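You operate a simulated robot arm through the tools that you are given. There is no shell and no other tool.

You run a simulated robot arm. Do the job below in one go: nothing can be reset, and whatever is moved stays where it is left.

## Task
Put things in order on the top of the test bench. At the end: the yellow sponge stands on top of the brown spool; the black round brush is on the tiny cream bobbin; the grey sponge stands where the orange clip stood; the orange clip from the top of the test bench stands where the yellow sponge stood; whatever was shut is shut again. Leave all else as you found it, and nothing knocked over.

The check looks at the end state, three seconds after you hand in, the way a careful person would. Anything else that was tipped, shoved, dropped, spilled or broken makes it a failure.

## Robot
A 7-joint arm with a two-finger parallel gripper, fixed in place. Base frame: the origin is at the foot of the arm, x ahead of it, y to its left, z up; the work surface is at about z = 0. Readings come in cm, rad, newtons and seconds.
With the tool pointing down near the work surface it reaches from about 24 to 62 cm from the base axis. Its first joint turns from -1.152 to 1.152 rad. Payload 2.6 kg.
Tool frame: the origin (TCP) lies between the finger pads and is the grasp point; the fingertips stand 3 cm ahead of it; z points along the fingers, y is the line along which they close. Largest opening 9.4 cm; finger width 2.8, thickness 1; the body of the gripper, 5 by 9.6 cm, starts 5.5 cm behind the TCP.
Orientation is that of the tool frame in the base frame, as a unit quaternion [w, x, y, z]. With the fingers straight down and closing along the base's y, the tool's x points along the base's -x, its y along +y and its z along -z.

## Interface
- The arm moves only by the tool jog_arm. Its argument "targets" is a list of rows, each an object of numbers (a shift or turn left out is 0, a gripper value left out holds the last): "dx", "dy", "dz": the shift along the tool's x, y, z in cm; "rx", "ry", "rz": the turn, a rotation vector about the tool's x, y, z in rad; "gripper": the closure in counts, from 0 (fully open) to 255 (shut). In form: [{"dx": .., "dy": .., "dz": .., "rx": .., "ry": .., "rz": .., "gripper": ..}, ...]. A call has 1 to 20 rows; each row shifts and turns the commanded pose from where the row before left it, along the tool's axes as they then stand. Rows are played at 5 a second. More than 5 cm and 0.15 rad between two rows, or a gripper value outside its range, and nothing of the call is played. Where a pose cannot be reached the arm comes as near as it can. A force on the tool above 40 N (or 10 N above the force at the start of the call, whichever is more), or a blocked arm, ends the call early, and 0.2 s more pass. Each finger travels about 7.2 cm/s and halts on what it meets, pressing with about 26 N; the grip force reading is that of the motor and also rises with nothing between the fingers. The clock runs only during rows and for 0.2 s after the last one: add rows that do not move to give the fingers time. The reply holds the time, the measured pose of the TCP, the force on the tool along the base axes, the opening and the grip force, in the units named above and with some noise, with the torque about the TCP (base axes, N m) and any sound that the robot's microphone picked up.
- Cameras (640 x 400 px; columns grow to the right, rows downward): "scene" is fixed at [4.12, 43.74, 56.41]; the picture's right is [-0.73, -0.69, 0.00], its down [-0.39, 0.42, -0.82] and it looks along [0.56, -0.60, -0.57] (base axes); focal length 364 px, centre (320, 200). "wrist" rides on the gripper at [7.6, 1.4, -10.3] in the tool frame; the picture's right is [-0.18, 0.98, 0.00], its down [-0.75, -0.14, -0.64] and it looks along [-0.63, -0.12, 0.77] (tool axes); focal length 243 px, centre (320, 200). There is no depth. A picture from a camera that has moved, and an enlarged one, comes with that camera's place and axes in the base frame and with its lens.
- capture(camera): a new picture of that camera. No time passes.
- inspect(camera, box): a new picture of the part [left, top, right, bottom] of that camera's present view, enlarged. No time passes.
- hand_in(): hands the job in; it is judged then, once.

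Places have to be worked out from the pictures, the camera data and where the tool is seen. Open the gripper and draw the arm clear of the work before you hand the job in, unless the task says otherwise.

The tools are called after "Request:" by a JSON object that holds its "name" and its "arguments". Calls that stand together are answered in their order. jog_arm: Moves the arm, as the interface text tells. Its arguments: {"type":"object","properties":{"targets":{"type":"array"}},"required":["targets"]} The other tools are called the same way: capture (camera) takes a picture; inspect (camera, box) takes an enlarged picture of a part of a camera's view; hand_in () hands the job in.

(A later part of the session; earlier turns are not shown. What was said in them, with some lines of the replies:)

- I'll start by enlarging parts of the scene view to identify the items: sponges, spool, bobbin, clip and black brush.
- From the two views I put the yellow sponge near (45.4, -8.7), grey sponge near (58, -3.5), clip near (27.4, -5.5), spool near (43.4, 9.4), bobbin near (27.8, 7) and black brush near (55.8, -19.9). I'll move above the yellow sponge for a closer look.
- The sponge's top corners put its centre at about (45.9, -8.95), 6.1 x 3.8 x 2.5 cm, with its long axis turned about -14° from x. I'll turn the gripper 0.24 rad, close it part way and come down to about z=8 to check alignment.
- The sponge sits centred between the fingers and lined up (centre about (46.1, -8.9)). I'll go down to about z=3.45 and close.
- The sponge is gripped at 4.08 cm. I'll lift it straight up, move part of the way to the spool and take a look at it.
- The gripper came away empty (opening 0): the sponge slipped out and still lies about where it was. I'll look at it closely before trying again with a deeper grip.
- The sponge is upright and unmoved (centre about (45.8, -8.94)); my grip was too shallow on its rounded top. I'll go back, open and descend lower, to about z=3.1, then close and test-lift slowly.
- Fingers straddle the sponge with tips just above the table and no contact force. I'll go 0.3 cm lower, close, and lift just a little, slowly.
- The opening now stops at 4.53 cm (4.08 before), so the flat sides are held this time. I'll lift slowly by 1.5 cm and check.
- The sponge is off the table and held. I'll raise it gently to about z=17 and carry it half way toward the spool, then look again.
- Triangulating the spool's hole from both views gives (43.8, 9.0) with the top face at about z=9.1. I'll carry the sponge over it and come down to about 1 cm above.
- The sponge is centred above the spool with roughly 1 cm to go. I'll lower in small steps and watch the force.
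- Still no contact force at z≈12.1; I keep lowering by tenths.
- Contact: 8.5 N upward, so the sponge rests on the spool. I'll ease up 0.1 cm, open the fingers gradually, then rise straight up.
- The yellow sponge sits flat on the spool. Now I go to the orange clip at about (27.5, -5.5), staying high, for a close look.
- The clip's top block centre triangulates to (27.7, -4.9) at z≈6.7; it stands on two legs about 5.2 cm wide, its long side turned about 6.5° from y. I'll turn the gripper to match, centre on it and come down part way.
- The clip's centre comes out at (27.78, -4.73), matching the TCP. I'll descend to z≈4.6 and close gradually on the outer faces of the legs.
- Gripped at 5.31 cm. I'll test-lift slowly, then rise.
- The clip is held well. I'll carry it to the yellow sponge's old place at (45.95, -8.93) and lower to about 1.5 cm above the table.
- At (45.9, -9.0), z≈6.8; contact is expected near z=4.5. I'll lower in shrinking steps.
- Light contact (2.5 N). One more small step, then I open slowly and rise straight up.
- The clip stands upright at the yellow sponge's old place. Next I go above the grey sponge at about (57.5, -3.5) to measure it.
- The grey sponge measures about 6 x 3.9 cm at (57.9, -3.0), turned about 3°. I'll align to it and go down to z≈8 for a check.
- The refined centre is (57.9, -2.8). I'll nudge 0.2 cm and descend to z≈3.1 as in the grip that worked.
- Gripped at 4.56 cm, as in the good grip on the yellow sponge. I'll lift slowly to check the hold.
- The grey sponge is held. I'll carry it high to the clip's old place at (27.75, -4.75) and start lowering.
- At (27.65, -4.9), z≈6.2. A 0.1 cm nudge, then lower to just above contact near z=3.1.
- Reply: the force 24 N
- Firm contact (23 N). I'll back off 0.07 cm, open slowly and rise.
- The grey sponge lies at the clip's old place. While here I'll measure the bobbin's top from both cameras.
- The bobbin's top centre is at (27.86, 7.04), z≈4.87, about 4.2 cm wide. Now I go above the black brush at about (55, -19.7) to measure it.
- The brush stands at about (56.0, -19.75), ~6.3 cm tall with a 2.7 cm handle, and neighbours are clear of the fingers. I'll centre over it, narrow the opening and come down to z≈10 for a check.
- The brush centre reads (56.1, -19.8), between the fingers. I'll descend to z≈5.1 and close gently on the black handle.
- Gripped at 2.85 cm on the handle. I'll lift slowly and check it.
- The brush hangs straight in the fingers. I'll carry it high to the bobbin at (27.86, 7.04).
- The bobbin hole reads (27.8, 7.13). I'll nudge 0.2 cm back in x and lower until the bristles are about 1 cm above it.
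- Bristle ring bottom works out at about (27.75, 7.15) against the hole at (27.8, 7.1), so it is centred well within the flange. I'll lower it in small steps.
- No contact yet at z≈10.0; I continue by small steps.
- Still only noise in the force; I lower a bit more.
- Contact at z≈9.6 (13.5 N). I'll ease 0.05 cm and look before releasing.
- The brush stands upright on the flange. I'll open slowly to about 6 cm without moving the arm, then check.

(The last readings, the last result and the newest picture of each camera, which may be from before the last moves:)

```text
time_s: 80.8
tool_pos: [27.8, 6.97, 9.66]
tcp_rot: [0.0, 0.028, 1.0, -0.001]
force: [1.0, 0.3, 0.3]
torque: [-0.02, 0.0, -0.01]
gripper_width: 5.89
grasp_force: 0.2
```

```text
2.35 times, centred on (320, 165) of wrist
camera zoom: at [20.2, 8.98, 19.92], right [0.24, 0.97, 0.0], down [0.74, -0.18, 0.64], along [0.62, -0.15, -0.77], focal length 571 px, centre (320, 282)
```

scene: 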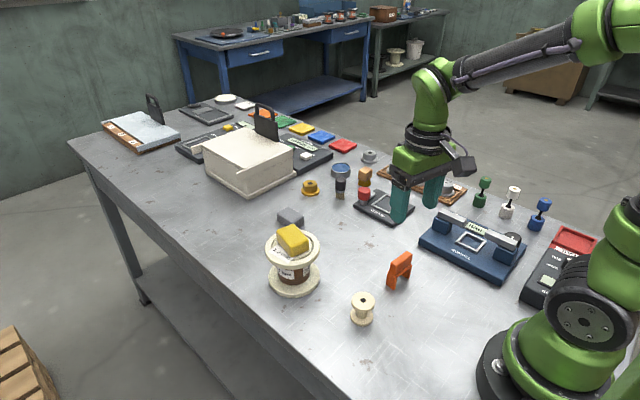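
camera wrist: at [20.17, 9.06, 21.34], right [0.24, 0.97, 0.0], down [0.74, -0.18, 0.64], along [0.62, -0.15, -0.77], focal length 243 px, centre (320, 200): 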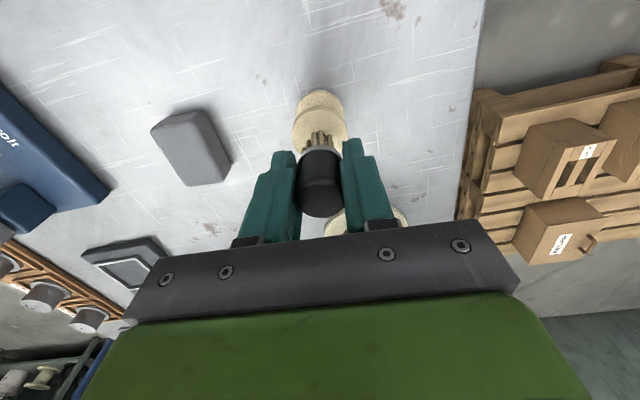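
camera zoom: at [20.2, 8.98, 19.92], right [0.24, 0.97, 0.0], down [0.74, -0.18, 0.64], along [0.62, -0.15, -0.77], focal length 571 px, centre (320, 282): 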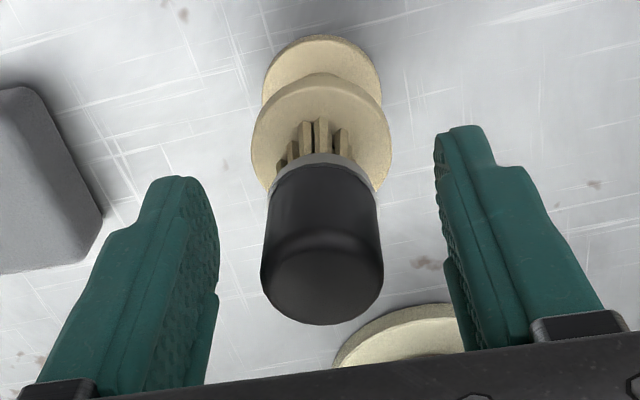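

The brush stands by itself on the bobbin. I'll rise straight up and draw the arm away to its starting area.

Request:
{"name": "jog_arm", "arguments": {"targets": [{"dz": -0.7}, {"dz": -1.5}, {"dz": -2.5}, {"dz": -3}, {"dz": -3}, {"dz": -3}, {"dz": -2.5}, {"dx": -1.5, "dy": -3, "gripper": 0}, {"dx": -1.5, "dy": -3.5}, {"dx": -1.5, "dy": -3.5}, {"dx": -1.5, "dy": -3.5}, {"dx": -1.5, "dy": -3.5}, {"dx": -1.5, "dy": -3.5}, {"dx": -1.5, "dy": -3.5}, {"dx": -1.0, "dy": -2.5}, {}, {}]}}

Request:
{"name": "capture", "arguments": {"camera": "scene"}}

Request:
{"name": "inspect", "arguments": {"camera": "scene", "box": [240, 150, 440, 340]}}

Request:
{"name": "capture", "arguments": {"camera": "wrist"}}

```text
time_s: 84.4
tool_pos: [37.9, -19.94, 25.94]
tcp_rot: [0.0, 0.027, 1.0, -0.002]
force: [-0.3, -0.8, -0.3]
torque: [0.01, 0.02, 0.05]
gripper_width: 9.4
grasp_force: 0.1
```

```text
taken
```

scene: 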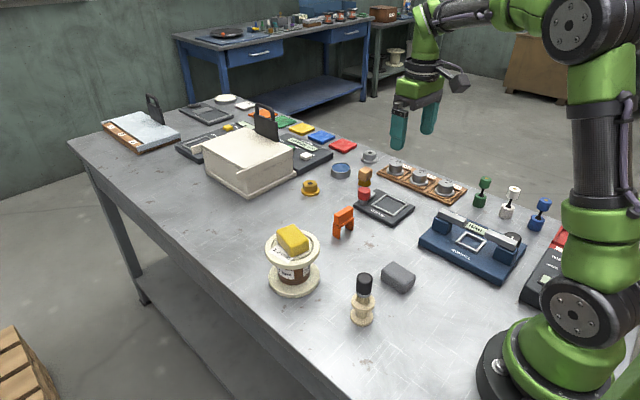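

```text
2.11 times, centred on (340, 245) of scene
camera zoom: at [4.12, 43.74, 56.41], right [-0.73, -0.69, 0.0], down [-0.39, 0.42, -0.82], along [0.56, -0.6, -0.57], focal length 767 px, centre (278, 105)
```

zoom: 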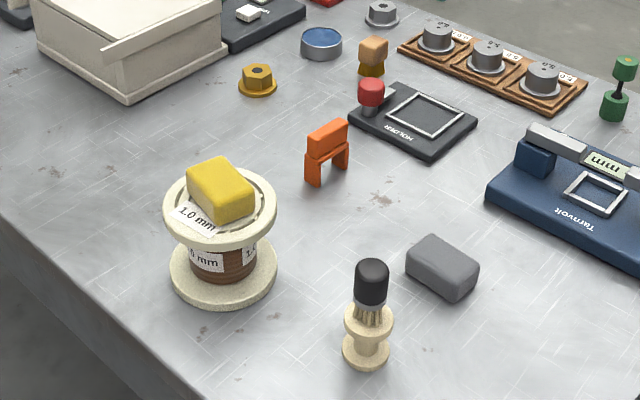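

```text
taken
camera wrist: at [30.21, -18.01, 36.22], right [0.24, 0.97, 0.0], down [0.74, -0.18, 0.64], along [0.62, -0.15, -0.77], focal length 243 px, centre (320, 200)
```

wrist: 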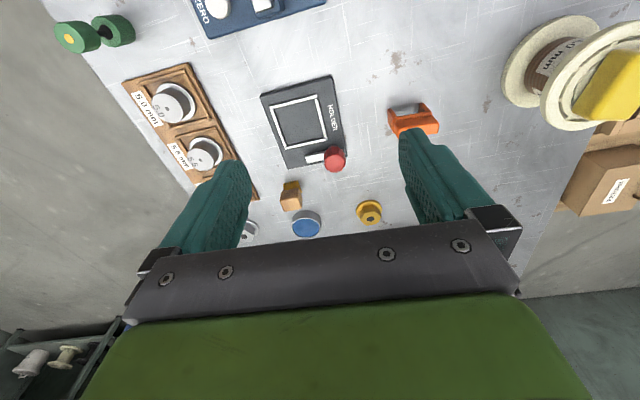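

All four moves are in place: yellow sponge on the spool, brush on the bobbin, grey sponge where the clip stood, and clip where the yellow sponge stood. Nothing else has shifted, the shut boxes were never opened, and the arm is clear with the gripper open, so I hand in.

Request:
{"name": "hand_in", "arguments": {}}

```text
The job is handed in.
```

The job is handed in, and the last pictures show all four moves done with everything upright:

- **Yellow sponge:** it lies flat on top of the brown spool, near the middle.
- **Black round brush:** it stands upright on the tiny cream bobbin, bristles down, and held after I let go.
- **Grey sponge:** it lies where the orange clip stood.
- **Orange clip:** it stands on its two legs where the yellow sponge stood.

The first grip on the yellow sponge slipped, but the sponge stayed in its place and the second, deeper grip held. I didn't open anything, so whatever was shut stayed shut. No other item looked moved or tipped. The arm is drawn clear of the work with the gripper open.
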